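You operate a simulated robot arm through the tools that you are given. There is no shell and no other tool. Be economical: measure what you need, move in short steps, check, and stop when the job is done.

You are at the controls of a simulated two-armed robot. One attempt, no reset.

TASK
Take the black notebook marked "F-9" from the desk and put it on the taped square on the lamp bench. Open the bottom desk drawer, fetch the silver drive from the inside of the bottom desk drawer and stand it on the print on an orange board on the long white table and shut the drawer again. Push the door of the key cabinet shut. Fetch the job card and set it on the grey small fern print. Put two of the film reels from the top of the plan chest on the print on a teal board there. Take the large harbour print on the top of the freezer lid and put it away on the bottom shelf of the low camera table. Any order will do. Set down upright: silver drive, job card.

Only the result counts: the job must be done as asked and must still hold three seconds after the hand-in. Knocking over, shifting, dropping, spilling or breaking anything else fails it. Lids that push on must go on centred and level and be pressed home; caps that screw on are set level and turned clockwise until they are tight.

THE ROBOT
Two 7-joint arms with two-finger parallel grippers on one trunk, on a base that drives. Base frame: it is fixed to the floor where the robot stands at the start and does not move with it; the origin is under the middle of the robot, x ahead of it, y to its left, z up; the surface under the hand at the start is at about z = 740. Readings come in mm, degrees, newtons and seconds.
The left shoulder is at the start at [20, 138, 1490], the right one opposite. Places, roughly: black notebook [500, 0, 750]; bottom desk drawer [700, -100, 500]; bottom shelf of the low camera table [4600, -400, 300]; door of the key cabinet [7300, -5900, 1200]; film reel [7000, -4250, 1000]; job card [7000, -4750, 1000]; large harbour print [7000, -3500, 750]; print on a teal board [7250, -4500, 1000]; print on an orange board [2500, 1250, 750]; silver drive [750, -250, 500]; small fern print [7000, -4250, 1000]; taped square on the lamp bench (25x19 cm) [5240, -440, 800]. Payload 1.57 kg a hand.
The tool frame of a hand sits at the grasp point between the pads (the TCP): z along the fingers, y along the line on which they close. The tips reach 30 mm beyond it. Largest opening 80 mm; finger width 17, thickness 12; the body of the gripper, 40 by 82 mm, starts 80 mm behind the TCP.
Orientation is that of the tool frame in the base frame, as [roll, pitch, yaw] about the fixed x, y, z axes, in that order (R = Rz(yaw) Ry(pitch) Rx(roll)). With the fingers straight down and closing along the base's y, the tool's x points along the base's -x, its y along +y and its z along -z.

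THE INTERFACE
- The arms move only by the tool step_arm. It takes "left_targets", "right_targets" or both (then of equal length, played together; a hand with none holds still); each is a list that holds one entry, the list of rows, each a list of 7 numbers: the finger opening in mm, from 0 to 80, then the shift along the tool's x, y, z in units of 50 mm (1.0 is 50 mm), then the turn, a rotation vector about the tool's x, y, z in units of 4 degrees (1.0 is 4 degrees). In form: [[[fingers, x, y, z, ax, ay, az], ...]]. A call has 1 to 8 rows; each row shifts and turns the commanded pose from where the row before left it, along the tool's axes as they then stand. A call with a number of a shift or a turn outside -1 to 1 is refused whole. Rows are played at 5 a second. More than 50 mm and 8.6 degrees between two rows, or a gripper value outside its range, and nothing of the call is played. A pose out of reach is approached as far as the arm can. The call stops where the force on the tool passes 40 N (or 10 N more than at its start, if that is more) or the arm is blocked; 0.2 s more then pass. The fingers move at their own pace (about 45 mm/s each) and stop on an object; they squeeze with about 21 N. The grip force told is the motor's: it shows also when the fingers shut on nothing. Time passes only in rows, and 0.2 s behind the last, so rows that do not move let the fingers close. The reply holds the time, the measured pose of the TCP, the force on the tool along the base axes, the opening and the grip force, in the units named above and with some noise, with the torque about the TCP (base axes, N m) and any sound that the robot's microphone picked up.
- Cameras (640 x 400 px; columns grow to the right, rows downward): "scene" is now at [171, 1.8, 1341.5]; the picture's right is [0.01, -1.00, 0.00], its down [-0.83, -0.01, -0.56] and it looks along [0.56, 0.01, -0.83] (base axes); focal length 264 px, centre (320, 200). "left" rides on the left gripper at [72, 7, -122] in its tool frame; the picture's right is [-0.09, 1.00, 0.00], its down [-0.84, -0.08, -0.54] and it looks along [-0.54, -0.05, 0.84] (tool axes); focal length 238 px, centre (320, 200). "right" rides on the right gripper at [72, -7, -122] in its tool frame; the picture's right is [0.09, 1.00, 0.00], its down [-0.84, 0.08, -0.54] and it looks along [-0.54, 0.05, 0.84] (tool axes); focal length 238 px, centre (320, 200). There is no depth. A picture from a camera that has moved, and an enlarged one, comes with that camera's place and axes in the base frame and with its lens.
- grab_frame(camera): a new picture of that camera. The clock stands still meanwhile.
- slide_trunk(by): slides the trunk up (or, below 0, down) by that many mm; the arms and the scene camera ride with it, the base frame stays. It gives what a move gives, with no picture.
- steer(legs): drives the robot by 1 to 6 legs, each [ahead, left, turn to the left] in mm, mm and degrees, along the robot's own axes; the way and the turn of a leg run together, so that a leg with both is an arc; at most 1500 mm and 180 degrees a leg. The arms and the cameras ride along, it lands a little off, and it stops where it bumps. It gives what a move gives.
- head_to(pan, tilt): turns the head with the scene camera to pan (to the left, within 60 degrees either way) and tilt (down, from -29 to 69), counted from straight ahead of the robot. It gives what a move gives.
- close_up(camera, box): a new picture of the part [left, top, right, bottom] of that camera's present view, enlarged. The clock stands still meanwhile.
- job_done(): hands the job in; it is judged then, once.

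Work in short steps. Places have to be worked out from the pictures, the camera data and where the tool is seen: move nearer, look again, correct. Check each grasp and each placing, and mend what went wrong. You have 217 turns and 220 pictures in all, those below and enlarged ones among them. Open the grippers and draw the arms clear of the work before you hand the job in, unless the task says otherwise.

The tools are called after ">>>" by a JSON object that holds its "name" and its "arguments". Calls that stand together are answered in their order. step_arm: Moves the arms, as the interface text tells. Its arguments: {"type":"object","properties":{"left_targets":{"type":"array","items":{"type":"array","items":{"type":"array","items":{"type":"number"}}}},"right_targets":{"type":"array","items":{"type":"array","items":{"type":"array","items":{"type":"number"}}}}},"required":[]} The other tools are called the same way: slide_trunk (by) slides the trunk up or down; steer (legs) drives the base; head_to (pan, tilt) turns the head that bears the scene camera; grab_frame (camera) takes a picture; close_up (camera, box) takes an enlarged picture of a part of a camera's view; job_done () hands the job in.

At the start:

```text
clock: 0.0
left_ee_pos: [287.0, 69.0, 1121.7]
left_tool_rot: [-180.0, -0.1, 179.9]
left_force: [0.2, -0.9, 0.9]
left_ft_torque: [-0.02, -0.01, 0.03]
left_finger_gap: 80.1
left_grasp_force: 0.1
right_ee_pos: [221.5, -97.0, 1041.6]
right_tool_rot: [180.0, 0.0, -180.0]
right_force: [0.5, 0.0, -0.1]
right_ft_torque: [-0.01, 0.0, 0.03]
right_finger_gap: 80.2
right_grasp_force: 0.1
trunk travel left (down, up): [-865.0, 375.0]
robot x, y, heading: [-1.1, -0.9, -0.1]
head pan, tilt: [0.6, 56.1]
```

scene: 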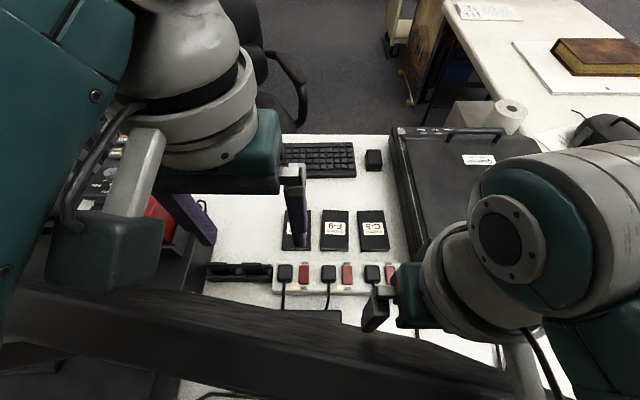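
right: 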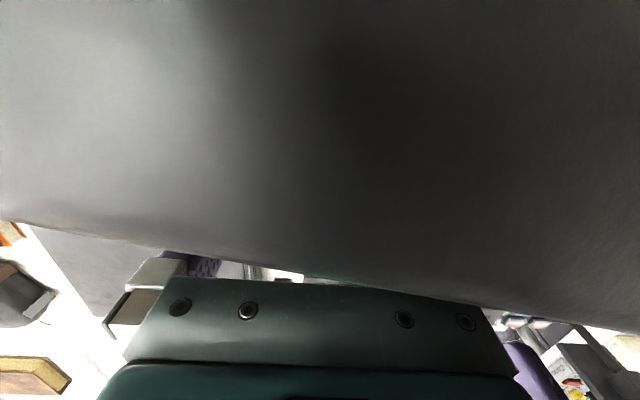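
left: 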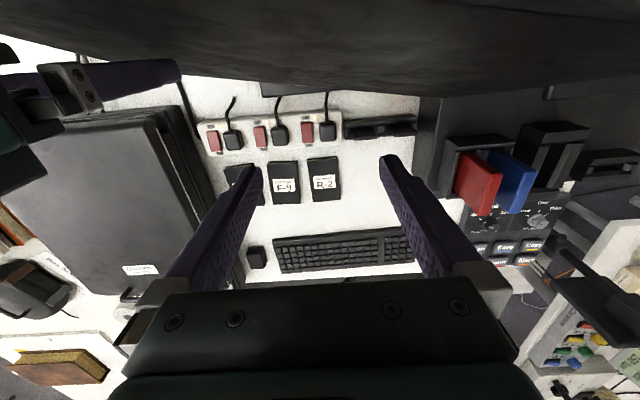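

First I look around with the head to understand what stands before me.

>>> {"name": "close_up", "arguments": {"camera": "scene", "box": [180, 120, 460, 295]}}

>>> {"name": "head_to", "arguments": {"pan": 0, "tilt": 25}}

>>> {"name": "grab_frame", "arguments": {"camera": "scene"}}

```text
2.29 times, centred on (320, 208) of scene
camera zoom: at [171.0, 1.8, 1341.5], right [0.01, -1.0, 0.0], down [-0.83, -0.01, -0.56], along [0.56, 0.01, -0.83], focal length 603 px, centre (320, 183)
```

zoom: 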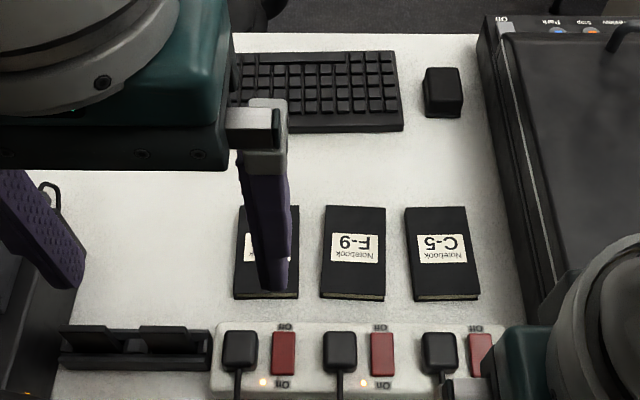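

```text
clock: 1.0
left_ee_pos: [288.2, 68.3, 1122.4]
left_tool_rot: [-179.9, -0.1, -180.0]
left_force: [0.2, -0.7, -0.1]
left_ft_torque: [0.02, 0.0, 0.04]
left_finger_gap: 79.9
left_grasp_force: 0.1
right_ee_pos: [220.9, -96.6, 1041.7]
right_tool_rot: [180.0, -0.1, 180.0]
right_force: [0.7, -0.6, -0.5]
right_ft_torque: [-0.03, 0.04, -0.03]
right_finger_gap: 80.1
right_grasp_force: 0.0
trunk travel left (down, up): [-865.0, 375.0]
robot x, y, heading: [-2.0, -0.9, -0.1]
head pan, tilt: [0.0, 25.0]
```

```text
215 pictures are left
camera scene: at [192.2, 1.1, 1386.8], right [0.0, -1.0, 0.0], down [-0.42, 0.0, -0.91], along [0.91, 0.0, -0.42], focal length 264 px, centre (320, 200)
```

scene: 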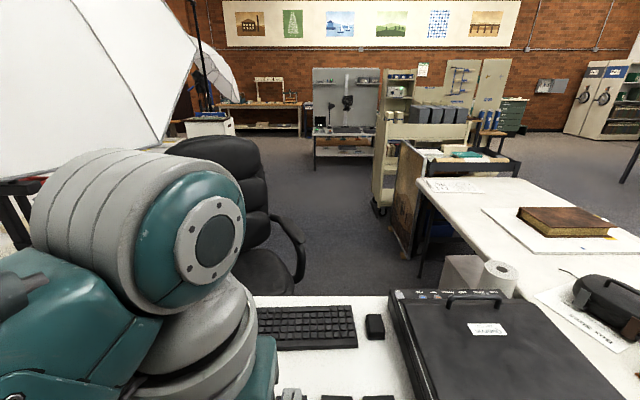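

I check what the dark bar near the trunk is before lowering anything.

>>> {"name": "head_to", "arguments": {"pan": 0, "tilt": 69}}

>>> {"name": "grab_frame", "arguments": {"camera": "scene"}}

>>> {"name": "grab_frame", "arguments": {"camera": "left"}}

```text
clock: 2.1
left_ee_pos: [287.5, 69.2, 1121.9]
left_tool_rot: [180.0, 0.1, -180.0]
left_force: [-0.2, 0.7, -0.2]
left_ft_torque: [0.02, -0.01, 0.01]
left_finger_gap: 79.9
left_grasp_force: 0.1
right_ee_pos: [220.2, -96.5, 1042.3]
right_tool_rot: [-179.9, 0.0, -180.0]
right_force: [-0.4, -0.7, -0.5]
right_ft_torque: [0.0, -0.01, -0.02]
right_finger_gap: 80.1
right_grasp_force: 0.1
trunk travel left (down, up): [-865.0, 375.0]
robot x, y, heading: [-1.9, 0.3, -0.1]
head pan, tilt: [0.0, 68.8]
```

```text
214 pictures are left
camera scene: at [156.0, 1.1, 1327.5], right [0.0, -1.0, 0.0], down [-0.93, 0.0, -0.36], along [0.36, 0.0, -0.93], focal length 264 px, centre (320, 200)
```

scene: 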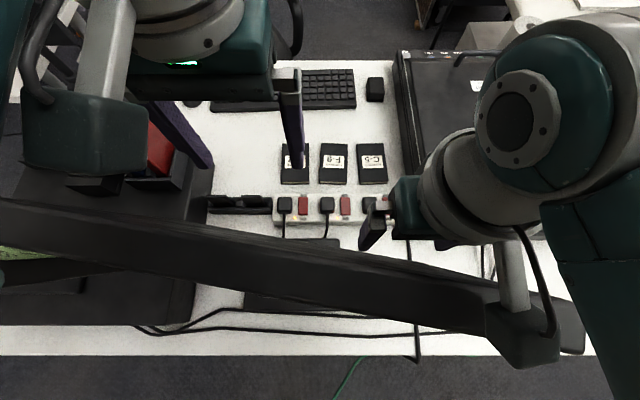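

```text
213 pictures are left
camera left: at [215.6, 74.1, 1243.2], right [0.09, 1.0, 0.0], down [0.84, -0.08, 0.54], along [0.54, -0.05, -0.84], focal length 238 px, centre (320, 200)
```

left: 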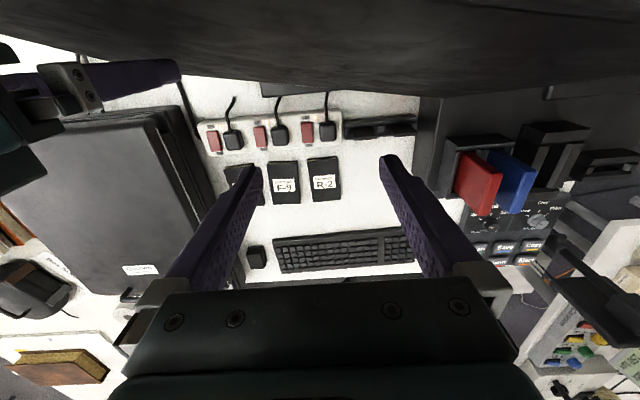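

The dark bar is a monitor top (z≈1135) between me and the notebooks; work on the desk is probably better from its far side, where the drawers and chair are. I raise the trunk and survey the room to plan a way.

>>> {"name": "slide_trunk", "arguments": {"by": 370}}

>>> {"name": "head_to", "arguments": {"pan": -50, "tilt": 35}}

>>> {"name": "grab_frame", "arguments": {"camera": "scene"}}

>>> {"name": "head_to", "arguments": {"pan": 0, "tilt": 35}}

>>> {"name": "grab_frame", "arguments": {"camera": "scene"}}

>>> {"name": "head_to", "arguments": {"pan": 55, "tilt": 35}}

>>> {"name": "grab_frame", "arguments": {"camera": "scene"}}

```text
clock: 5.7
left_ee_pos: [286.8, 68.5, 1492.9]
left_tool_rot: [-179.9, 0.0, -180.0]
left_force: [0.9, -0.1, 0.0]
left_ft_torque: [-0.03, -0.02, -0.01]
left_finger_gap: 79.8
left_grasp_force: 0.0
right_ee_pos: [220.8, -97.6, 1411.7]
right_tool_rot: [-180.0, 0.0, 180.0]
right_force: [-0.1, 0.1, -0.4]
right_ft_torque: [-0.04, -0.01, 0.0]
right_finger_gap: 80.2
right_grasp_force: 0.0
trunk travel left (down, up): [-1235.0, 5.0]
robot x, y, heading: [-1.1, 0.0, -0.1]
head pan, tilt: [0.0, 68.8]
```

```text
clock: 6.8
left_ee_pos: [286.6, 68.0, 1492.0]
left_tool_rot: [-180.0, 0.0, -180.0]
left_force: [-1.0, 1.1, 0.4]
left_ft_torque: [0.0, -0.01, 0.0]
left_finger_gap: 79.9
left_grasp_force: 0.1
right_ee_pos: [220.0, -97.3, 1412.0]
right_tool_rot: [-180.0, 0.1, 179.9]
right_force: [-0.3, 0.1, 0.2]
right_ft_torque: [-0.05, 0.04, 0.01]
right_finger_gap: 80.1
right_grasp_force: 0.1
trunk travel left (down, up): [-1235.0, 5.0]
robot x, y, heading: [1.8, -2.3, -0.0]
head pan, tilt: [-50.0, 35.0]
```

```text
212 pictures are left
camera scene: at [156.7, -66.3, 1741.1], right [-0.77, -0.64, 0.0], down [-0.37, 0.44, -0.82], along [0.53, -0.63, -0.57], focal length 264 px, centre (320, 200)
```

scene: 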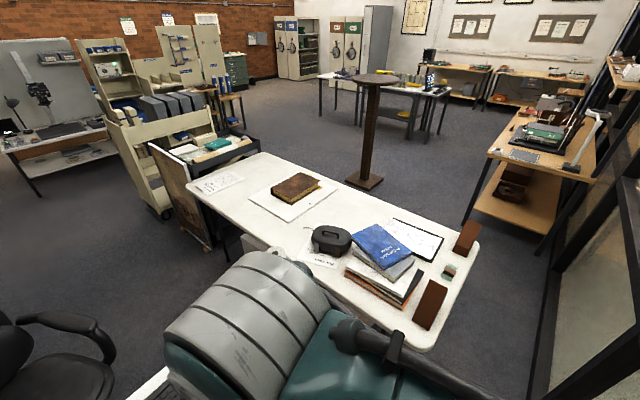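

```text
clock: 8.0
left_ee_pos: [286.5, 67.6, 1492.6]
left_tool_rot: [180.0, 0.0, -180.0]
left_force: [0.1, 0.2, 0.2]
left_ft_torque: [-0.02, 0.0, -0.03]
left_finger_gap: 80.1
left_grasp_force: 0.0
right_ee_pos: [221.7, -97.2, 1413.0]
right_tool_rot: [179.9, 0.0, -179.9]
right_force: [-0.6, 0.5, -0.3]
right_ft_torque: [-0.01, -0.02, -0.01]
right_finger_gap: 79.9
right_grasp_force: 0.1
trunk travel left (down, up): [-1235.0, 5.0]
robot x, y, heading: [-0.3, -1.7, 0.1]
head pan, tilt: [0.0, 35.0]
```

```text
211 pictures are left
camera scene: at [188.1, 1.0, 1741.1], right [0.0, -1.0, 0.0], down [-0.57, 0.0, -0.82], along [0.82, 0.0, -0.57], focal length 264 px, centre (320, 200)
```

scene: 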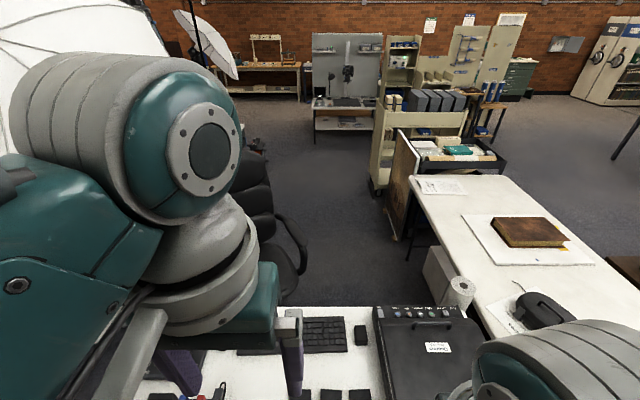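

```text
clock: 9.2
left_ee_pos: [286.5, 67.8, 1493.1]
left_tool_rot: [180.0, 0.0, 180.0]
left_force: [0.1, 0.0, 0.1]
left_ft_torque: [0.01, 0.04, -0.01]
left_finger_gap: 80.2
left_grasp_force: 0.1
right_ee_pos: [220.9, -96.9, 1412.7]
right_tool_rot: [179.9, 0.0, -179.9]
right_force: [0.4, 0.9, -0.1]
right_ft_torque: [-0.02, -0.01, -0.02]
right_finger_gap: 79.9
right_grasp_force: 0.1
trunk travel left (down, up): [-1235.0, 5.0]
robot x, y, heading: [0.7, -0.4, 0.1]
head pan, tilt: [55.0, 35.0]
```

```text
210 pictures are left
camera scene: at [150.6, 73.2, 1741.1], right [0.82, -0.57, 0.0], down [-0.33, -0.47, -0.82], along [0.47, 0.67, -0.57], focal length 264 px, centre (320, 200)
```

scene: 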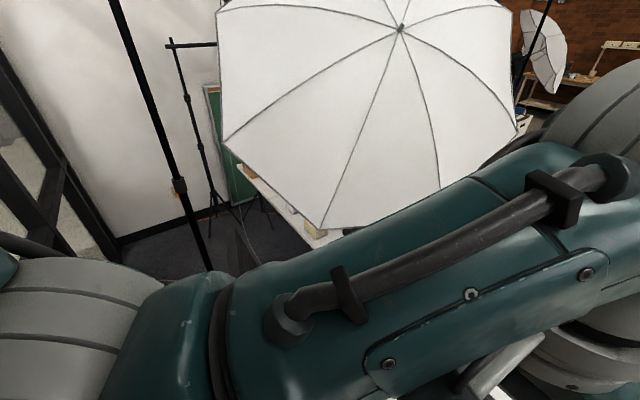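

I look downward on both sides to see clearances beside the base.

>>> {"name": "head_to", "arguments": {"pan": 60, "tilt": 0}}

>>> {"name": "grab_frame", "arguments": {"camera": "scene"}}

>>> {"name": "head_to", "arguments": {"pan": -60, "tilt": 65}}

>>> {"name": "grab_frame", "arguments": {"camera": "scene"}}

>>> {"name": "grab_frame", "arguments": {"camera": "left"}}

>>> {"name": "grab_frame", "arguments": {"camera": "right"}}

```text
clock: 10.3
left_ee_pos: [288.4, 68.3, 1491.7]
left_tool_rot: [-180.0, 0.0, 179.9]
left_force: [-0.3, -0.5, -0.2]
left_ft_torque: [-0.01, 0.0, 0.02]
left_finger_gap: 79.9
left_grasp_force: 0.1
right_ee_pos: [220.2, -98.2, 1412.5]
right_tool_rot: [-179.9, 0.1, -179.9]
right_force: [1.0, 0.1, -0.2]
right_ft_torque: [0.04, -0.03, 0.02]
right_finger_gap: 80.2
right_grasp_force: 0.0
trunk travel left (down, up): [-1235.0, 5.0]
robot x, y, heading: [-0.3, 1.3, -0.1]
head pan, tilt: [60.0, 0.0]
```

```text
209 pictures are left
camera scene: at [145.1, 79.1, 1797.2], right [0.87, -0.5, 0.0], down [0.0, 0.0, -1.0], along [0.5, 0.87, 0.0], focal length 264 px, centre (320, 200)
```

scene: 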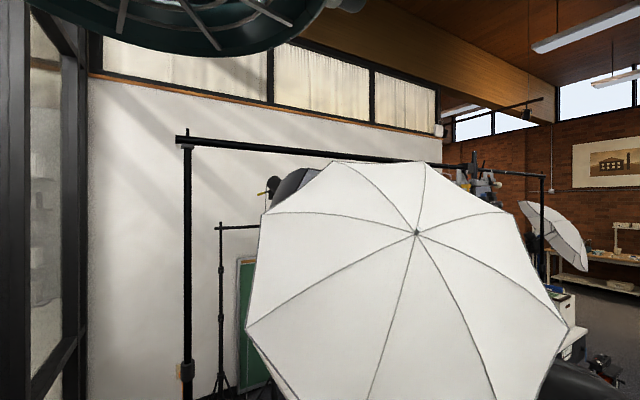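

```text
clock: 12.3
left_ee_pos: [285.9, 68.7, 1491.4]
left_tool_rot: [-180.0, 0.0, -180.0]
left_force: [0.4, 0.7, 0.7]
left_ft_torque: [-0.06, 0.02, 0.01]
left_finger_gap: 79.9
left_grasp_force: 0.0
right_ee_pos: [220.7, -98.4, 1412.0]
right_tool_rot: [179.9, 0.0, -179.9]
right_force: [-0.1, -0.8, 0.1]
right_ft_torque: [-0.02, 0.01, -0.03]
right_finger_gap: 79.8
right_grasp_force: 0.1
trunk travel left (down, up): [-1235.0, 5.0]
robot x, y, heading: [1.6, -1.3, -0.1]
head pan, tilt: [-60.0, 65.0]
```

```text
208 pictures are left
camera scene: at [130.4, -51.5, 1701.3], right [-0.87, -0.5, 0.0], down [-0.45, 0.78, -0.42], along [0.21, -0.37, -0.91], focal length 264 px, centre (320, 200)
```

scene: 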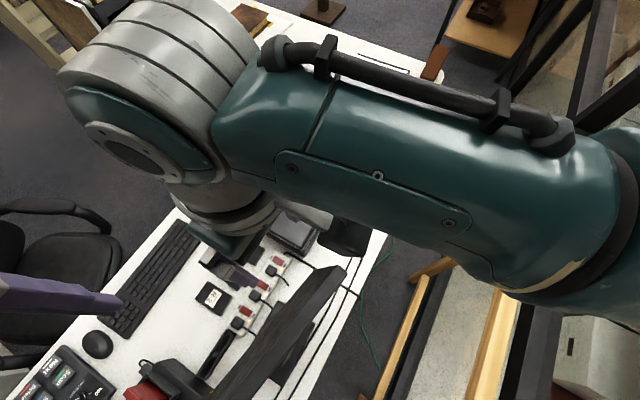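

```text
207 pictures are left
camera left: at [215.6, 74.1, 1613.2], right [0.09, 1.0, 0.0], down [0.84, -0.08, 0.54], along [0.54, -0.05, -0.84], focal length 238 px, centre (320, 200)
```

left: 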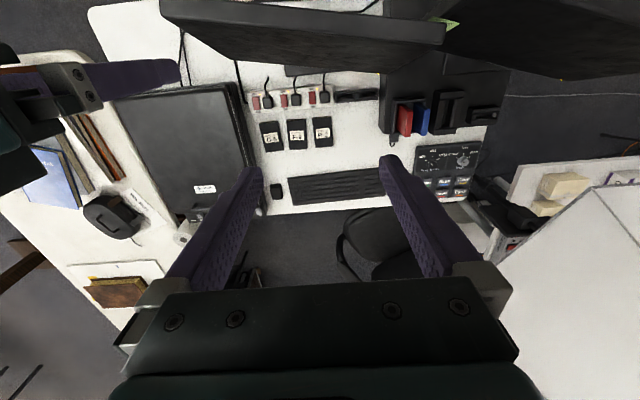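

```text
206 pictures are left
camera right: at [150.0, -102.2, 1534.0], right [-0.09, 1.0, 0.0], down [0.84, 0.08, 0.54], along [0.54, 0.05, -0.84], focal length 238 px, centre (320, 200)
```

right: 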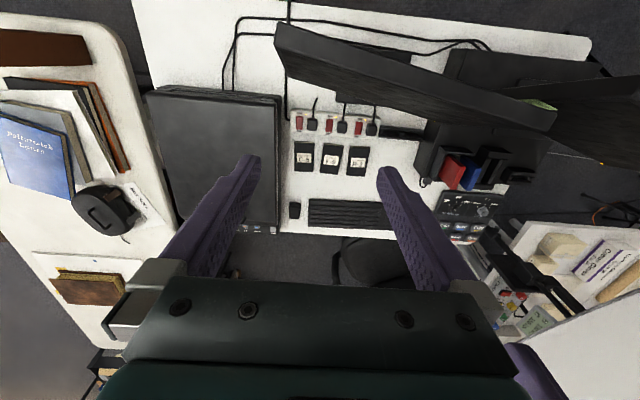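

The desk is hemmed in on this side; the way out seems to be the corridor to the right (table end x≈160, window wall x≈-400), then round the folding table to the drawer side. I turn right in place, arms high, and look.

>>> {"name": "steer", "arguments": {"legs": [[0, 0, -45]]}}

>>> {"name": "head_to", "arguments": {"pan": -45, "tilt": 45}}

>>> {"name": "grab_frame", "arguments": {"camera": "scene"}}

```text
clock: 13.7
left_ee_pos: [298.4, -5.3, 1493.2]
left_tool_rot: [-179.9, 0.0, 165.8]
left_force: [0.3, 0.1, 0.5]
left_ft_torque: [0.0, 0.03, -0.01]
left_finger_gap: 79.7
left_grasp_force: 0.0
right_ee_pos: [193.8, -150.7, 1412.4]
right_tool_rot: [179.9, 0.0, 165.9]
right_force: [0.3, 0.4, -0.7]
right_ft_torque: [-0.01, -0.01, -0.01]
right_finger_gap: 79.9
right_grasp_force: 0.1
trunk travel left (down, up): [-1235.0, 5.0]
robot x, y, heading: [4.9, -1.7, -14.3]
head pan, tilt: [-60.0, 65.0]
stopped in leg 1: the robot was blocked; the commanded pose is now the measured one
```

```text
clock: 14.5
left_ee_pos: [298.3, -4.7, 1490.5]
left_tool_rot: [179.9, 0.0, 166.0]
left_force: [0.0, 0.1, 1.3]
left_ft_torque: [0.0, 0.01, -0.01]
left_finger_gap: 80.0
left_grasp_force: 0.0
right_ee_pos: [194.5, -149.4, 1412.1]
right_tool_rot: [180.0, 0.0, 166.0]
right_force: [0.5, -0.1, 0.5]
right_ft_torque: [0.02, 0.03, -0.01]
right_finger_gap: 79.9
right_grasp_force: 0.1
trunk travel left (down, up): [-1235.0, 5.0]
robot x, y, heading: [7.7, -0.2, -14.2]
head pan, tilt: [-45.0, 45.0]
```

```text
205 pictures are left
camera scene: at [141.9, -94.7, 1726.2], right [-0.86, -0.51, 0.0], down [-0.36, 0.61, -0.71], along [0.36, -0.61, -0.71], focal length 264 px, centre (320, 200)
```

scene: 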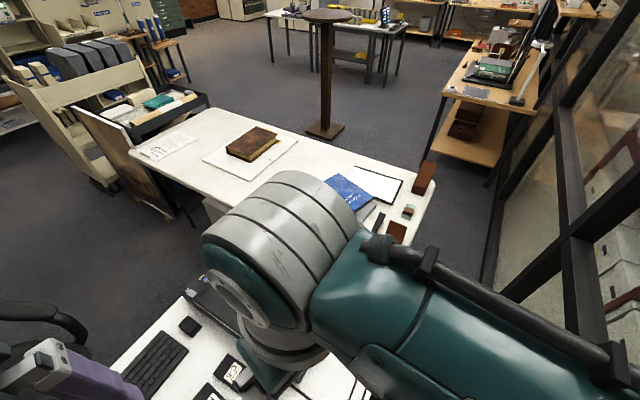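

Blocked after 14°. I turn back and try a small backward move to get away from the desk.

>>> {"name": "steer", "arguments": {"legs": [[0, 0, 14.2], [-100, 0, 0]]}}

>>> {"name": "head_to", "arguments": {"pan": -60, "tilt": 69}}

>>> {"name": "grab_frame", "arguments": {"camera": "scene"}}

>>> {"name": "grab_frame", "arguments": {"camera": "right"}}

```text
clock: 16.5
left_ee_pos: [243.0, 65.7, 1492.0]
left_tool_rot: [-179.9, 0.1, 179.7]
left_force: [-0.2, 0.2, 1.1]
left_ft_torque: [0.05, 0.03, 0.01]
left_finger_gap: 80.1
left_grasp_force: 0.1
right_ee_pos: [175.7, -99.1, 1413.1]
right_tool_rot: [180.0, -0.2, 179.7]
right_force: [0.6, 1.1, -0.5]
right_ft_torque: [-0.02, -0.01, 0.02]
right_finger_gap: 79.9
right_grasp_force: 0.0
trunk travel left (down, up): [-1235.0, 5.0]
robot x, y, heading: [-39.2, 0.3, -0.3]
head pan, tilt: [-45.0, 45.0]
stopped in leg 2: the robot was blocked; the commanded pose is now the measured one
```

```text
clock: 17.4
left_ee_pos: [243.1, 65.1, 1493.0]
left_tool_rot: [180.0, 0.0, 179.8]
left_force: [-0.9, 0.3, -0.9]
left_ft_torque: [0.02, 0.0, -0.01]
left_finger_gap: 80.0
left_grasp_force: 0.1
right_ee_pos: [175.6, -99.9, 1412.9]
right_tool_rot: [180.0, 0.0, 179.7]
right_force: [0.1, -0.5, 0.5]
right_ft_torque: [0.03, -0.03, 0.02]
right_finger_gap: 80.2
right_grasp_force: 0.1
trunk travel left (down, up): [-1235.0, 5.0]
robot x, y, heading: [-44.6, -1.1, -0.3]
head pan, tilt: [-60.0, 68.8]
```

```text
204 pictures are left
camera scene: at [83.0, -49.3, 1697.5], right [-0.87, -0.5, 0.0], down [-0.46, 0.81, -0.36], along [0.18, -0.32, -0.93], focal length 264 px, centre (320, 200)
```

scene: 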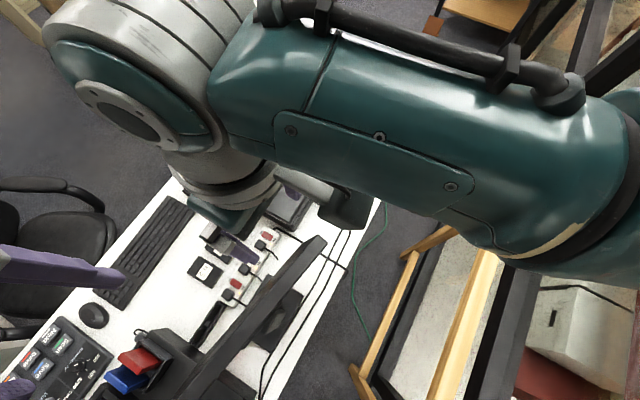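

```text
203 pictures are left
camera right: at [104.7, -104.4, 1533.9], right [-0.09, 1.0, 0.0], down [0.84, 0.07, 0.54], along [0.54, 0.05, -0.84], focal length 238 px, centre (320, 200)
```

right: 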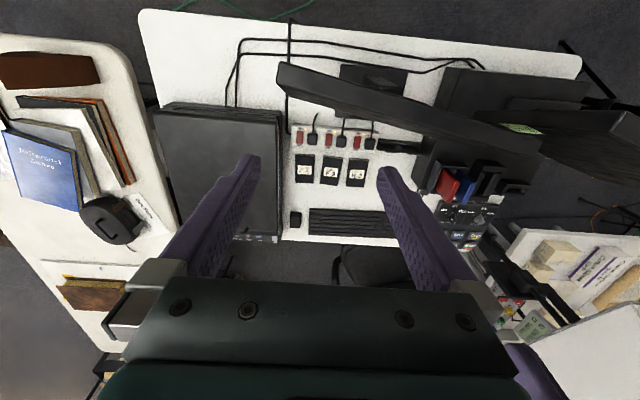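

Backing is blocked after 44 mm by the wall. I try strafing right.

>>> {"name": "steer", "arguments": {"legs": [[0, -600, 0]]}}

>>> {"name": "grab_frame", "arguments": {"camera": "scene"}}

```text
clock: 18.1
left_ee_pos: [243.5, 64.5, 1491.7]
left_tool_rot: [180.0, 0.0, 179.5]
left_force: [0.6, -0.3, -0.1]
left_ft_torque: [0.04, 0.05, 0.0]
left_finger_gap: 80.1
left_grasp_force: 0.1
right_ee_pos: [176.0, -101.3, 1412.4]
right_tool_rot: [-179.9, -0.1, 179.6]
right_force: [-0.6, -0.6, -0.6]
right_ft_torque: [0.01, 0.01, -0.03]
right_finger_gap: 79.5
right_grasp_force: 0.1
trunk travel left (down, up): [-1235.0, 5.0]
robot x, y, heading: [-44.5, -1.8, -0.4]
head pan, tilt: [-60.0, 68.8]
stopped in leg 1: the robot was blocked; the commanded pose is now the measured one
```

```text
202 pictures are left
camera scene: at [83.0, -50.5, 1697.4], right [-0.87, -0.49, 0.0], down [-0.46, 0.81, -0.36], along [0.18, -0.31, -0.93], focal length 264 px, centre (320, 200)
```

scene: 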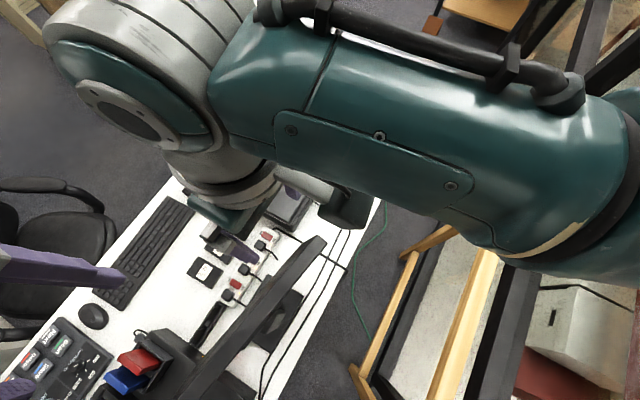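

It is likely still touching behind. I move 25 mm ahead first and then strafe.

>>> {"name": "steer", "arguments": {"legs": [[30, 0, 0.4], [0, -600, 0]]}}

```text
clock: 21.9
left_ee_pos: [273.0, -533.3, 1492.1]
left_tool_rot: [180.0, 0.1, -180.0]
left_force: [0.1, 0.4, 0.3]
left_ft_torque: [0.02, -0.02, 0.02]
left_finger_gap: 80.0
left_grasp_force: 0.0
right_ee_pos: [206.1, -699.2, 1411.4]
right_tool_rot: [-179.8, -0.1, 179.8]
right_force: [0.4, -0.8, -0.6]
right_ft_torque: [0.01, -0.01, 0.01]
right_finger_gap: 80.1
right_grasp_force: 0.0
trunk travel left (down, up): [-1235.0, 5.0]
robot x, y, heading: [-13.2, -605.4, -0.2]
head pan, tilt: [-60.0, 68.8]
```

It strafed freely. I continue right and check the view ahead.

>>> {"name": "steer", "arguments": {"legs": [[0, -1300, 0]]}}

>>> {"name": "head_to", "arguments": {"pan": 0, "tilt": 30}}

>>> {"name": "grab_frame", "arguments": {"camera": "scene"}}

```text
clock: 28.4
left_ee_pos: [258.7, -1834.6, 1492.2]
left_tool_rot: [-180.0, 0.1, 178.7]
left_force: [-0.4, -0.1, 0.9]
left_ft_torque: [0.01, 0.0, 0.01]
left_finger_gap: 80.0
left_grasp_force: 0.0
right_ee_pos: [188.9, -1998.3, 1411.3]
right_tool_rot: [-179.9, -0.2, 178.7]
right_force: [0.4, -0.2, -0.3]
right_ft_torque: [0.01, 0.02, 0.03]
right_finger_gap: 79.8
right_grasp_force: 0.0
trunk travel left (down, up): [-1235.0, 5.0]
robot x, y, heading: [-28.9, -1895.6, -1.1]
head pan, tilt: [-60.0, 68.8]
```

```text
clock: 29.7
left_ee_pos: [259.5, -1834.3, 1492.6]
left_tool_rot: [-180.0, 0.0, 178.7]
left_force: [0.6, 0.7, 0.1]
left_ft_torque: [0.02, 0.03, 0.0]
left_finger_gap: 80.2
left_grasp_force: 0.0
right_ee_pos: [188.6, -1999.7, 1411.3]
right_tool_rot: [-179.9, -0.1, 178.7]
right_force: [0.5, 0.8, 0.8]
right_ft_torque: [-0.01, 0.01, 0.0]
right_finger_gap: 80.1
right_grasp_force: 0.0
trunk travel left (down, up): [-1235.0, 5.0]
robot x, y, heading: [-27.9, -1897.2, -1.2]
head pan, tilt: [0.0, 30.0]
```

```text
201 pictures are left
camera scene: at [161.1, -1899.5, 1748.9], right [-0.02, -1.0, 0.0], down [-0.5, 0.01, -0.87], along [0.87, -0.02, -0.5], focal length 264 px, centre (320, 200)
```

scene: 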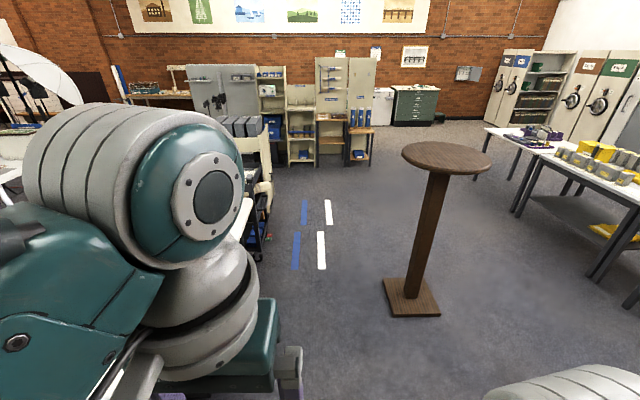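

Open floor ahead. I drive forward along y≈-1900 past the stool's left and look left for the passage to the desk's far side.

>>> {"name": "steer", "arguments": {"legs": [[1500, 0, 1.2], [1500, 0, 0]]}}

>>> {"name": "head_to", "arguments": {"pan": 58, "tilt": 20}}

>>> {"name": "grab_frame", "arguments": {"camera": "scene"}}

>>> {"name": "head_to", "arguments": {"pan": 0, "tilt": 25}}

>>> {"name": "grab_frame", "arguments": {"camera": "scene"}}

```text
clock: 44.1
left_ee_pos: [3238.9, -1832.1, 1492.3]
left_tool_rot: [-180.0, -0.1, 179.6]
left_force: [-0.7, -0.5, -0.1]
left_ft_torque: [0.04, -0.03, -0.01]
left_finger_gap: 80.2
left_grasp_force: 0.0
right_ee_pos: [3171.0, -1997.6, 1411.6]
right_tool_rot: [-179.9, -0.1, 179.7]
right_force: [0.2, 0.2, -1.0]
right_ft_torque: [-0.02, -0.03, 0.01]
right_finger_gap: 80.0
right_grasp_force: 0.0
trunk travel left (down, up): [-1235.0, 5.0]
robot x, y, heading: [2951.1, -1899.6, -0.4]
head pan, tilt: [0.0, 30.0]
```

```text
clock: 45.4
left_ee_pos: [3238.6, -1832.5, 1491.3]
left_tool_rot: [180.0, 0.0, 179.6]
left_force: [1.0, -0.3, -0.9]
left_ft_torque: [0.01, 0.01, -0.02]
left_finger_gap: 80.2
left_grasp_force: 0.4
right_ee_pos: [3171.4, -1997.7, 1412.4]
right_tool_rot: [-179.9, 0.0, 179.6]
right_force: [-0.6, 0.7, -0.4]
right_ft_torque: [-0.01, 0.03, 0.01]
right_finger_gap: 79.8
right_grasp_force: 0.0
trunk travel left (down, up): [-1235.0, 5.0]
robot x, y, heading: [2951.7, -1898.3, -0.2]
head pan, tilt: [58.0, 20.0]
```

```text
200 pictures are left
camera scene: at [3101.1, -1819.0, 1765.0], right [0.84, -0.54, 0.0], down [-0.18, -0.29, -0.94], along [0.5, 0.79, -0.34], focal length 264 px, centre (320, 200)
```

scene: 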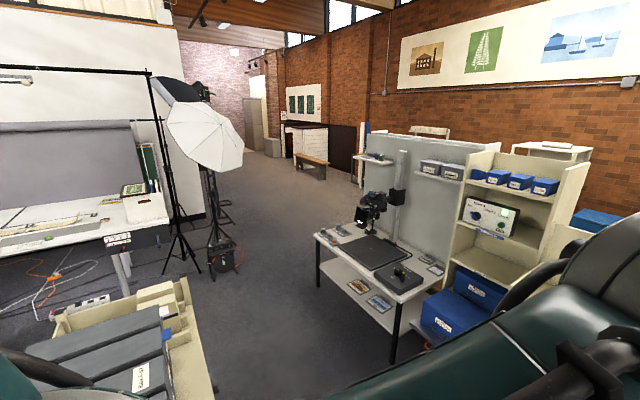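

```text
clock: 46.6
left_ee_pos: [3238.9, -1832.0, 1491.9]
left_tool_rot: [179.9, 0.0, 179.6]
left_force: [0.1, 0.5, 0.3]
left_ft_torque: [0.03, 0.0, 0.0]
left_finger_gap: 79.9
left_grasp_force: 0.0
right_ee_pos: [3171.8, -1997.1, 1411.1]
right_tool_rot: [-179.9, -0.1, 179.6]
right_force: [0.6, -0.1, -0.1]
right_ft_torque: [-0.01, 0.01, -0.02]
right_finger_gap: 80.1
right_grasp_force: 0.1
trunk travel left (down, up): [-1235.0, 5.0]
robot x, y, heading: [2951.4, -1898.6, -0.3]
head pan, tilt: [0.0, 25.0]
```

```text
199 pictures are left
camera scene: at [3143.3, -1898.1, 1756.9], right [-0.01, -1.0, 0.0], down [-0.42, 0.0, -0.91], along [0.91, -0.01, -0.42], focal length 264 px, centre (320, 200)
```

scene: 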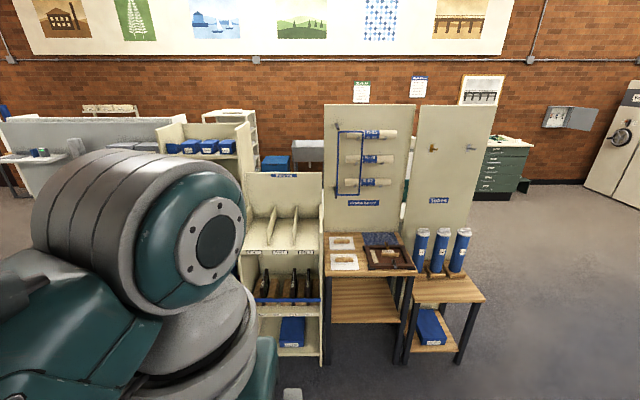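

The passage between the beige cart (x≲3150) and the low camera table (x≳4290) is wide. I drive through at x≈3700 to y≈-200, turning to face back toward the desk.

>>> {"name": "steer", "arguments": {"legs": [[750, 0, 0], [0, 1500, 0], [0, 150, 0], [0, 0, 180]]}}

>>> {"name": "head_to", "arguments": {"pan": 0, "tilt": 25}}

>>> {"name": "grab_frame", "arguments": {"camera": "scene"}}

```text
clock: 65.9
left_ee_pos: [3460.6, -368.1, 1492.2]
left_tool_rot: [179.9, 0.0, -1.7]
left_force: [0.3, 0.1, 0.8]
left_ft_torque: [-0.05, 0.03, -0.01]
left_finger_gap: 79.8
left_grasp_force: 0.0
right_ee_pos: [3532.7, -203.6, 1411.0]
right_tool_rot: [-179.8, -0.1, -1.8]
right_force: [-1.6, 0.5, 0.4]
right_ft_torque: [0.03, 0.02, 0.03]
right_finger_gap: 80.1
right_grasp_force: 0.0
trunk travel left (down, up): [-1235.0, 5.0]
robot x, y, heading: [3747.6, -308.4, 178.2]
head pan, tilt: [0.0, 25.0]
```

```text
clock: 66.5
left_ee_pos: [3460.9, -367.8, 1491.2]
left_tool_rot: [-180.0, -0.1, -1.6]
left_force: [0.5, 0.2, -0.4]
left_ft_torque: [0.01, -0.05, 0.01]
left_finger_gap: 80.2
left_grasp_force: 0.0
right_ee_pos: [3532.9, -204.6, 1412.4]
right_tool_rot: [-179.9, -0.2, -1.8]
right_force: [0.7, 0.4, 0.1]
right_ft_torque: [-0.02, -0.01, 0.0]
right_finger_gap: 79.8
right_grasp_force: 0.0
trunk travel left (down, up): [-1235.0, 5.0]
robot x, y, heading: [3750.5, -306.7, 178.4]
head pan, tilt: [0.0, 25.0]
```

```text
198 pictures are left
camera scene: at [3558.3, -302.1, 1756.9], right [0.03, 1.0, 0.0], down [0.42, -0.01, -0.91], along [-0.91, 0.03, -0.42], focal length 264 px, centre (320, 200)
```

scene: 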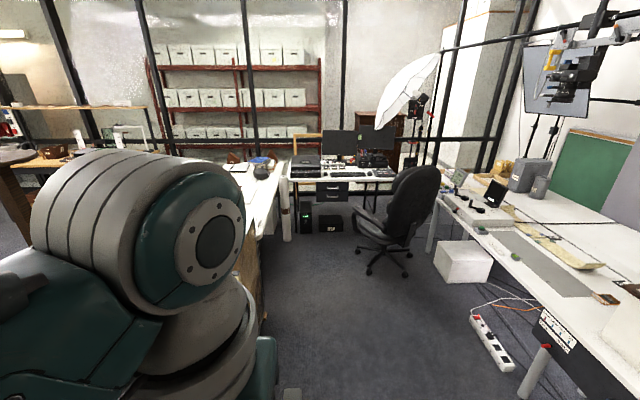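

I see the desk front with drawers left of the chair. Drive closer along y≈-150.

>>> {"name": "steer", "arguments": {"legs": [[1500, 0, 1.6], [600, 0, 0]]}}

>>> {"name": "head_to", "arguments": {"pan": 0, "tilt": 35}}

>>> {"name": "grab_frame", "arguments": {"camera": "scene"}}

>>> {"name": "close_up", "arguments": {"camera": "scene", "box": [200, 150, 440, 300]}}

```text
clock: 76.8
left_ee_pos: [1384.8, -356.7, 1491.7]
left_tool_rot: [179.9, 0.0, 0.2]
left_force: [-0.8, -0.7, -0.5]
left_ft_torque: [0.01, -0.01, 0.01]
left_finger_gap: 80.0
left_grasp_force: 0.0
right_ee_pos: [1450.4, -188.9, 1412.7]
right_tool_rot: [-179.8, -0.1, 0.2]
right_force: [0.2, -0.1, -1.0]
right_ft_torque: [-0.03, -0.03, 0.01]
right_finger_gap: 80.2
right_grasp_force: 0.1
trunk travel left (down, up): [-1235.0, 5.0]
robot x, y, heading: [1672.7, -285.1, -179.7]
head pan, tilt: [0.0, 25.0]
```

```text
clock: 77.5
left_ee_pos: [1383.9, -355.4, 1492.0]
left_tool_rot: [180.0, 0.0, 0.2]
left_force: [0.1, -0.2, 0.1]
left_ft_torque: [0.0, 0.04, 0.01]
left_finger_gap: 79.9
left_grasp_force: 0.0
right_ee_pos: [1449.9, -189.1, 1411.1]
right_tool_rot: [-180.0, -0.1, 0.2]
right_force: [-0.5, -0.4, 0.0]
right_ft_torque: [0.02, 0.02, 0.0]
right_finger_gap: 80.2
right_grasp_force: 0.1
trunk travel left (down, up): [-1235.0, 5.0]
robot x, y, heading: [1675.1, -290.7, -180.2]
head pan, tilt: [0.0, 35.0]
```

```text
197 pictures are left
camera scene: at [1484.0, -286.4, 1741.2], right [0.0, 1.0, 0.0], down [0.57, 0.0, -0.82], along [-0.82, 0.0, -0.57], focal length 264 px, centre (320, 200)
```

scene: 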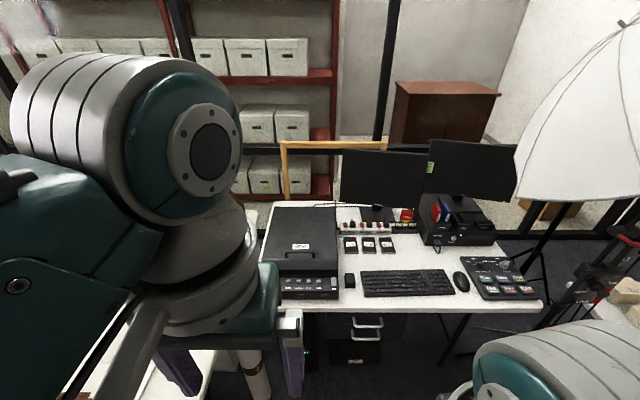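

```text
2.67 times, centred on (320, 225) of scene
camera zoom: at [1484.0, -286.4, 1741.2], right [0.0, 1.0, 0.0], down [0.57, 0.0, -0.82], along [-0.82, 0.0, -0.57], focal length 704 px, centre (320, 133)
```

zoom: 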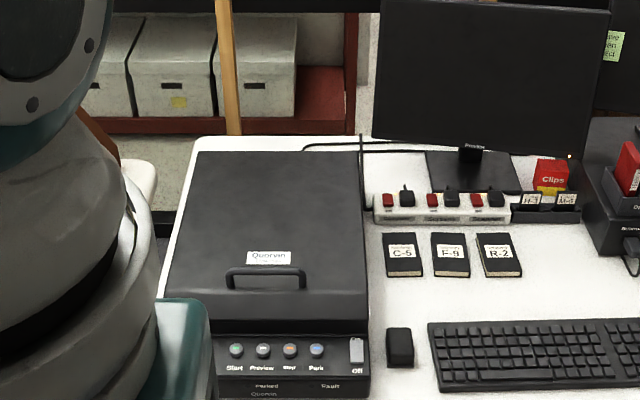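

Notebook F-9 is the middle one. I lower the trunk here in free space to view the drawers from the front.

>>> {"name": "slide_trunk", "arguments": {"by": -700}}

>>> {"name": "head_to", "arguments": {"pan": 0, "tilt": 35}}

>>> {"name": "grab_frame", "arguments": {"camera": "scene"}}

>>> {"name": "close_up", "arguments": {"camera": "scene", "box": [260, 130, 500, 280]}}

```text
refused: -700 is not a number from -400 to 400
```

```text
clock: 78.1
left_ee_pos: [1384.0, -357.6, 1491.9]
left_tool_rot: [-180.0, 0.0, 0.2]
left_force: [0.5, -0.3, 0.2]
left_ft_torque: [-0.02, 0.01, 0.02]
left_finger_gap: 80.0
left_grasp_force: 0.0
right_ee_pos: [1451.4, -190.5, 1412.4]
right_tool_rot: [-179.9, 0.0, 0.1]
right_force: [0.0, 0.0, -0.3]
right_ft_torque: [0.03, 0.01, -0.01]
right_finger_gap: 80.0
right_grasp_force: 0.0
trunk travel left (down, up): [-1235.0, 5.0]
robot x, y, heading: [1670.8, -289.1, -179.8]
head pan, tilt: [0.0, 35.0]
```

```text
195 pictures are left
camera scene: at [1484.0, -286.4, 1741.1], right [0.0, 1.0, 0.0], down [0.57, 0.0, -0.82], along [-0.82, 0.0, -0.57], focal length 264 px, centre (320, 200)
```

scene: 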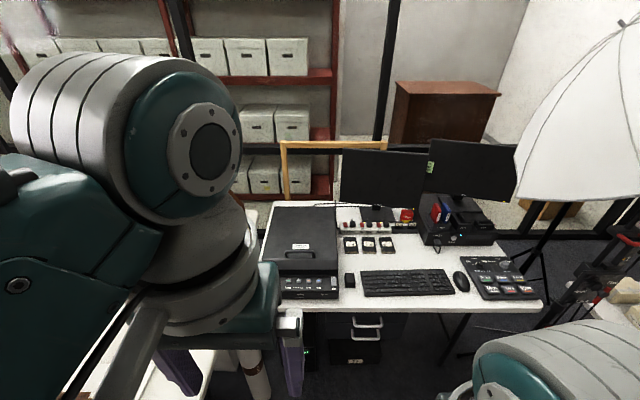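

```text
2.67 times, centred on (380, 205) of scene
camera zoom: at [1484.0, -286.4, 1741.1], right [0.0, 1.0, 0.0], down [0.57, 0.0, -0.82], along [-0.82, 0.0, -0.57], focal length 704 px, centre (160, 187)
```

zoom: 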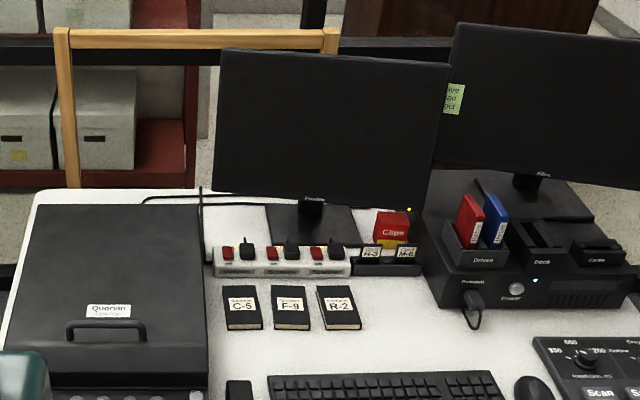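

F-9 at about [478,-27,750]. Now lower in two steps and look at the drawers.

>>> {"name": "slide_trunk", "arguments": {"by": -400}}

>>> {"name": "slide_trunk", "arguments": {"by": -250}}

>>> {"name": "head_to", "arguments": {"pan": 0, "tilt": 40}}

>>> {"name": "grab_frame", "arguments": {"camera": "scene"}}

>>> {"name": "close_up", "arguments": {"camera": "scene", "box": [280, 100, 520, 250]}}

```text
clock: 82.0
left_ee_pos: [1384.4, -356.4, 1091.8]
left_tool_rot: [-180.0, 0.0, 0.2]
left_force: [0.3, -0.4, 0.2]
left_ft_torque: [0.03, -0.02, 0.02]
left_finger_gap: 79.8
left_grasp_force: 0.1
right_ee_pos: [1450.6, -190.3, 1012.1]
right_tool_rot: [-179.9, -0.1, 0.2]
right_force: [1.1, -1.3, 0.9]
right_ft_torque: [0.01, -0.02, -0.01]
right_finger_gap: 79.8
right_grasp_force: 0.0
trunk travel left (down, up): [-835.0, 405.0]
robot x, y, heading: [1670.5, -284.3, -179.8]
head pan, tilt: [0.0, 35.0]
```

```text
clock: 84.5
left_ee_pos: [1383.8, -355.3, 841.4]
left_tool_rot: [-179.9, 0.1, 0.2]
left_force: [-0.3, 0.8, 0.0]
left_ft_torque: [0.02, 0.0, -0.02]
left_finger_gap: 80.2
left_grasp_force: 0.1
right_ee_pos: [1451.5, -189.9, 762.0]
right_tool_rot: [-179.9, -0.1, 0.2]
right_force: [0.0, 0.3, 0.6]
right_ft_torque: [-0.02, -0.02, 0.04]
right_finger_gap: 80.0
right_grasp_force: 0.0
trunk travel left (down, up): [-585.0, 655.0]
robot x, y, heading: [1673.1, -288.1, -179.7]
head pan, tilt: [0.0, 35.0]
```

```text
clock: 85.2
left_ee_pos: [1384.1, -355.1, 841.9]
left_tool_rot: [-180.0, 0.0, 0.2]
left_force: [-0.5, 1.0, -0.9]
left_ft_torque: [-0.01, -0.01, -0.03]
left_finger_gap: 80.0
left_grasp_force: 0.1
right_ee_pos: [1450.5, -188.6, 762.6]
right_tool_rot: [-180.0, -0.1, 0.2]
right_force: [-0.5, 0.9, 0.0]
right_ft_torque: [0.0, -0.02, -0.01]
right_finger_gap: 80.1
right_grasp_force: 0.0
trunk travel left (down, up): [-585.0, 655.0]
robot x, y, heading: [1672.3, -287.5, -179.8]
head pan, tilt: [0.0, 40.0]
```

```text
193 pictures are left
camera scene: at [1487.0, -286.3, 1083.6], right [0.0, 1.0, 0.0], down [0.64, 0.0, -0.77], along [-0.77, 0.0, -0.64], focal length 264 px, centre (320, 200)
```

scene: 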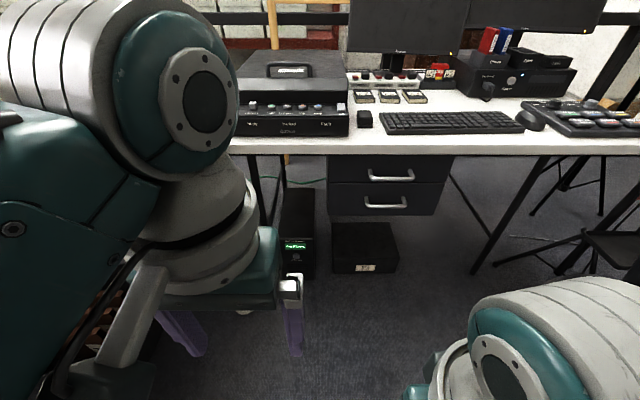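

```text
2.67 times, centred on (400, 175) of scene
camera zoom: at [1487.0, -286.3, 1083.6], right [0.0, 1.0, 0.0], down [0.64, 0.0, -0.77], along [-0.77, 0.0, -0.64], focal length 704 px, centre (107, 267)
```

zoom: 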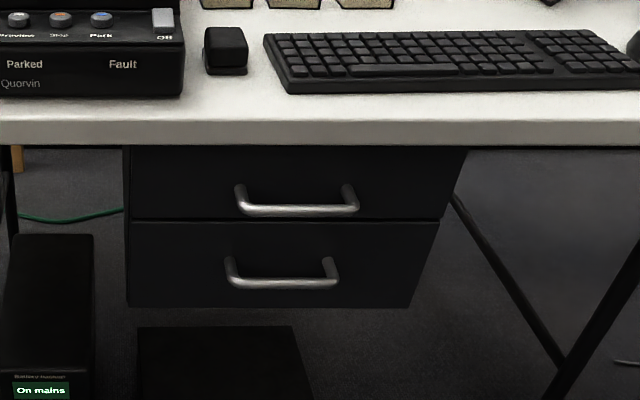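

The bottom drawer handle is about [830,-70,511], the drawer face spans y≈-258..88. I raise the trunk a little, then drive up to the desk (robot at ≈[1030,-250]) to take the notebook with the right arm.

>>> {"name": "slide_trunk", "arguments": {"by": 200}}

>>> {"name": "steer", "arguments": {"legs": [[620, -30, -0.2]]}}

>>> {"name": "head_to", "arguments": {"pan": 10, "tilt": 60}}

>>> {"name": "grab_frame", "arguments": {"camera": "scene"}}

>>> {"name": "grab_frame", "arguments": {"camera": "right"}}

```text
clock: 87.4
left_ee_pos: [1385.2, -356.9, 1042.2]
left_tool_rot: [-180.0, -0.1, 0.2]
left_force: [-0.6, -0.7, -0.1]
left_ft_torque: [0.03, 0.03, -0.03]
left_finger_gap: 80.0
left_grasp_force: 0.0
right_ee_pos: [1449.8, -190.4, 962.0]
right_tool_rot: [-179.9, -0.1, 0.2]
right_force: [-0.3, -0.2, 0.3]
right_ft_torque: [-0.01, -0.01, -0.02]
right_finger_gap: 80.0
right_grasp_force: 0.1
trunk travel left (down, up): [-785.0, 455.0]
robot x, y, heading: [1669.9, -287.2, -179.8]
head pan, tilt: [0.0, 40.0]
```

```text
clock: 90.9
left_ee_pos: [762.9, -321.9, 1042.2]
left_tool_rot: [180.0, 0.0, -0.2]
left_force: [-0.5, 0.8, 0.1]
left_ft_torque: [-0.02, 0.01, 0.04]
left_finger_gap: 79.9
left_grasp_force: 0.2
right_ee_pos: [829.3, -157.2, 962.8]
right_tool_rot: [-179.8, -0.1, -0.4]
right_force: [-0.5, -0.9, -0.7]
right_ft_torque: [0.0, -0.02, -0.03]
right_finger_gap: 79.9
right_grasp_force: 0.1
trunk travel left (down, up): [-785.0, 455.0]
robot x, y, heading: [1051.2, -255.1, 180.0]
head pan, tilt: [0.0, 40.0]
```

```text
clock: 91.7
left_ee_pos: [761.9, -322.9, 1042.4]
left_tool_rot: [-180.0, 0.0, -0.2]
left_force: [0.3, 0.7, -0.2]
left_ft_torque: [-0.01, -0.03, -0.05]
left_finger_gap: 80.1
left_grasp_force: 0.0
right_ee_pos: [829.6, -156.7, 961.8]
right_tool_rot: [-179.9, -0.1, -0.3]
right_force: [-0.1, -0.6, 0.2]
right_ft_torque: [-0.01, 0.01, -0.02]
right_finger_gap: 80.0
right_grasp_force: 0.1
trunk travel left (down, up): [-785.0, 455.0]
robot x, y, heading: [1047.4, -254.8, 179.7]
head pan, tilt: [10.0, 60.0]
```

```text
191 pictures are left
camera scene: at [884.1, -265.5, 1256.9], right [-0.17, 0.99, 0.0], down [0.85, 0.15, -0.5], along [-0.49, -0.08, -0.87], focal length 264 px, centre (320, 200)
```

scene: 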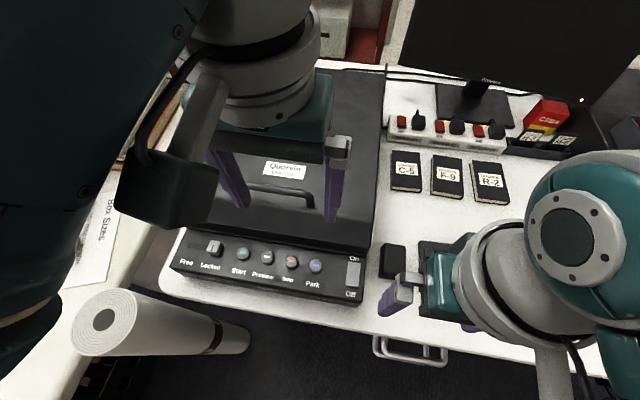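

```text
190 pictures are left
camera right: at [902.0, -149.3, 1083.8], right [0.09, -1.0, 0.0], down [-0.84, -0.07, 0.54], along [-0.54, -0.05, -0.84], focal length 238 px, centre (320, 200)
```

right: 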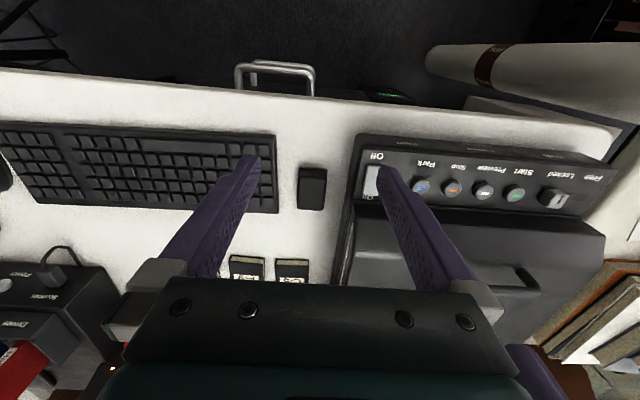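

F-9 is at ≈[485,-29]. I move the right hand over it at the present height.

>>> {"name": "step_arm", "arguments": {"right_targets": [[[80, -0.98, -0.366, 0, 0, 0, 0], [80, -0.98, -0.366, 0, 0, 0, 0], [80, -0.98, -0.366, 0, 0, 0, 0], [80, -0.98, -0.366, 0, 0, 0, 0], [80, -0.98, -0.366, 0, 0, 0, 0], [80, -0.98, -0.366, 0, 0, 0, 0], [80, -0.98, -0.366, 0, 0, 0, 0]]]}}

>>> {"name": "grab_frame", "arguments": {"camera": "right"}}

>>> {"name": "grab_frame", "arguments": {"camera": "scene"}}

```text
refused: row 1 steps farther than a row can; nothing moved
```

```text
189 pictures are left
camera right: at [902.0, -149.3, 1083.8], right [0.09, -1.0, 0.0], down [-0.84, -0.07, 0.54], along [-0.54, -0.05, -0.84], focal length 238 px, centre (320, 200)
```

right: 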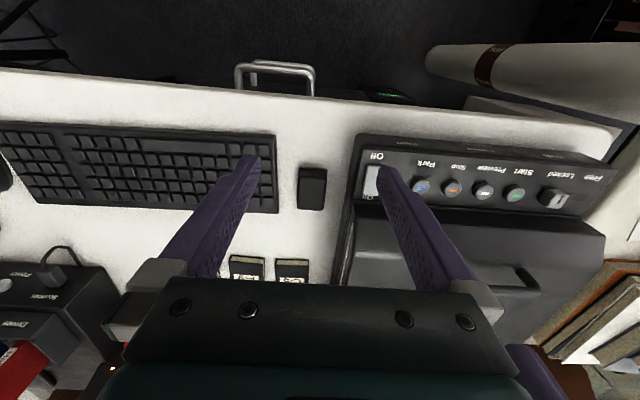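

```text
188 pictures are left
camera scene: at [884.1, -265.5, 1256.9], right [-0.17, 0.99, 0.0], down [0.85, 0.15, -0.5], along [-0.49, -0.08, -0.87], focal length 264 px, centre (320, 200)
```

scene: 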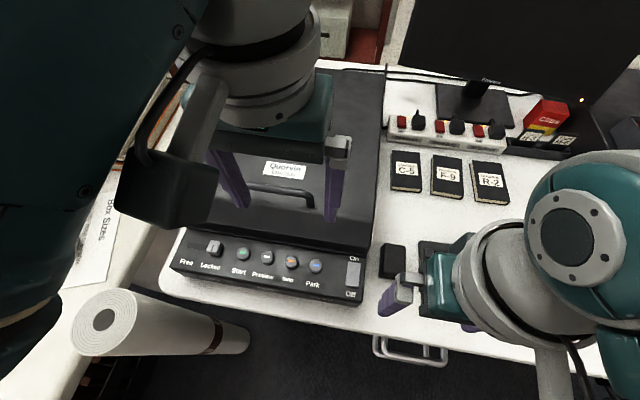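

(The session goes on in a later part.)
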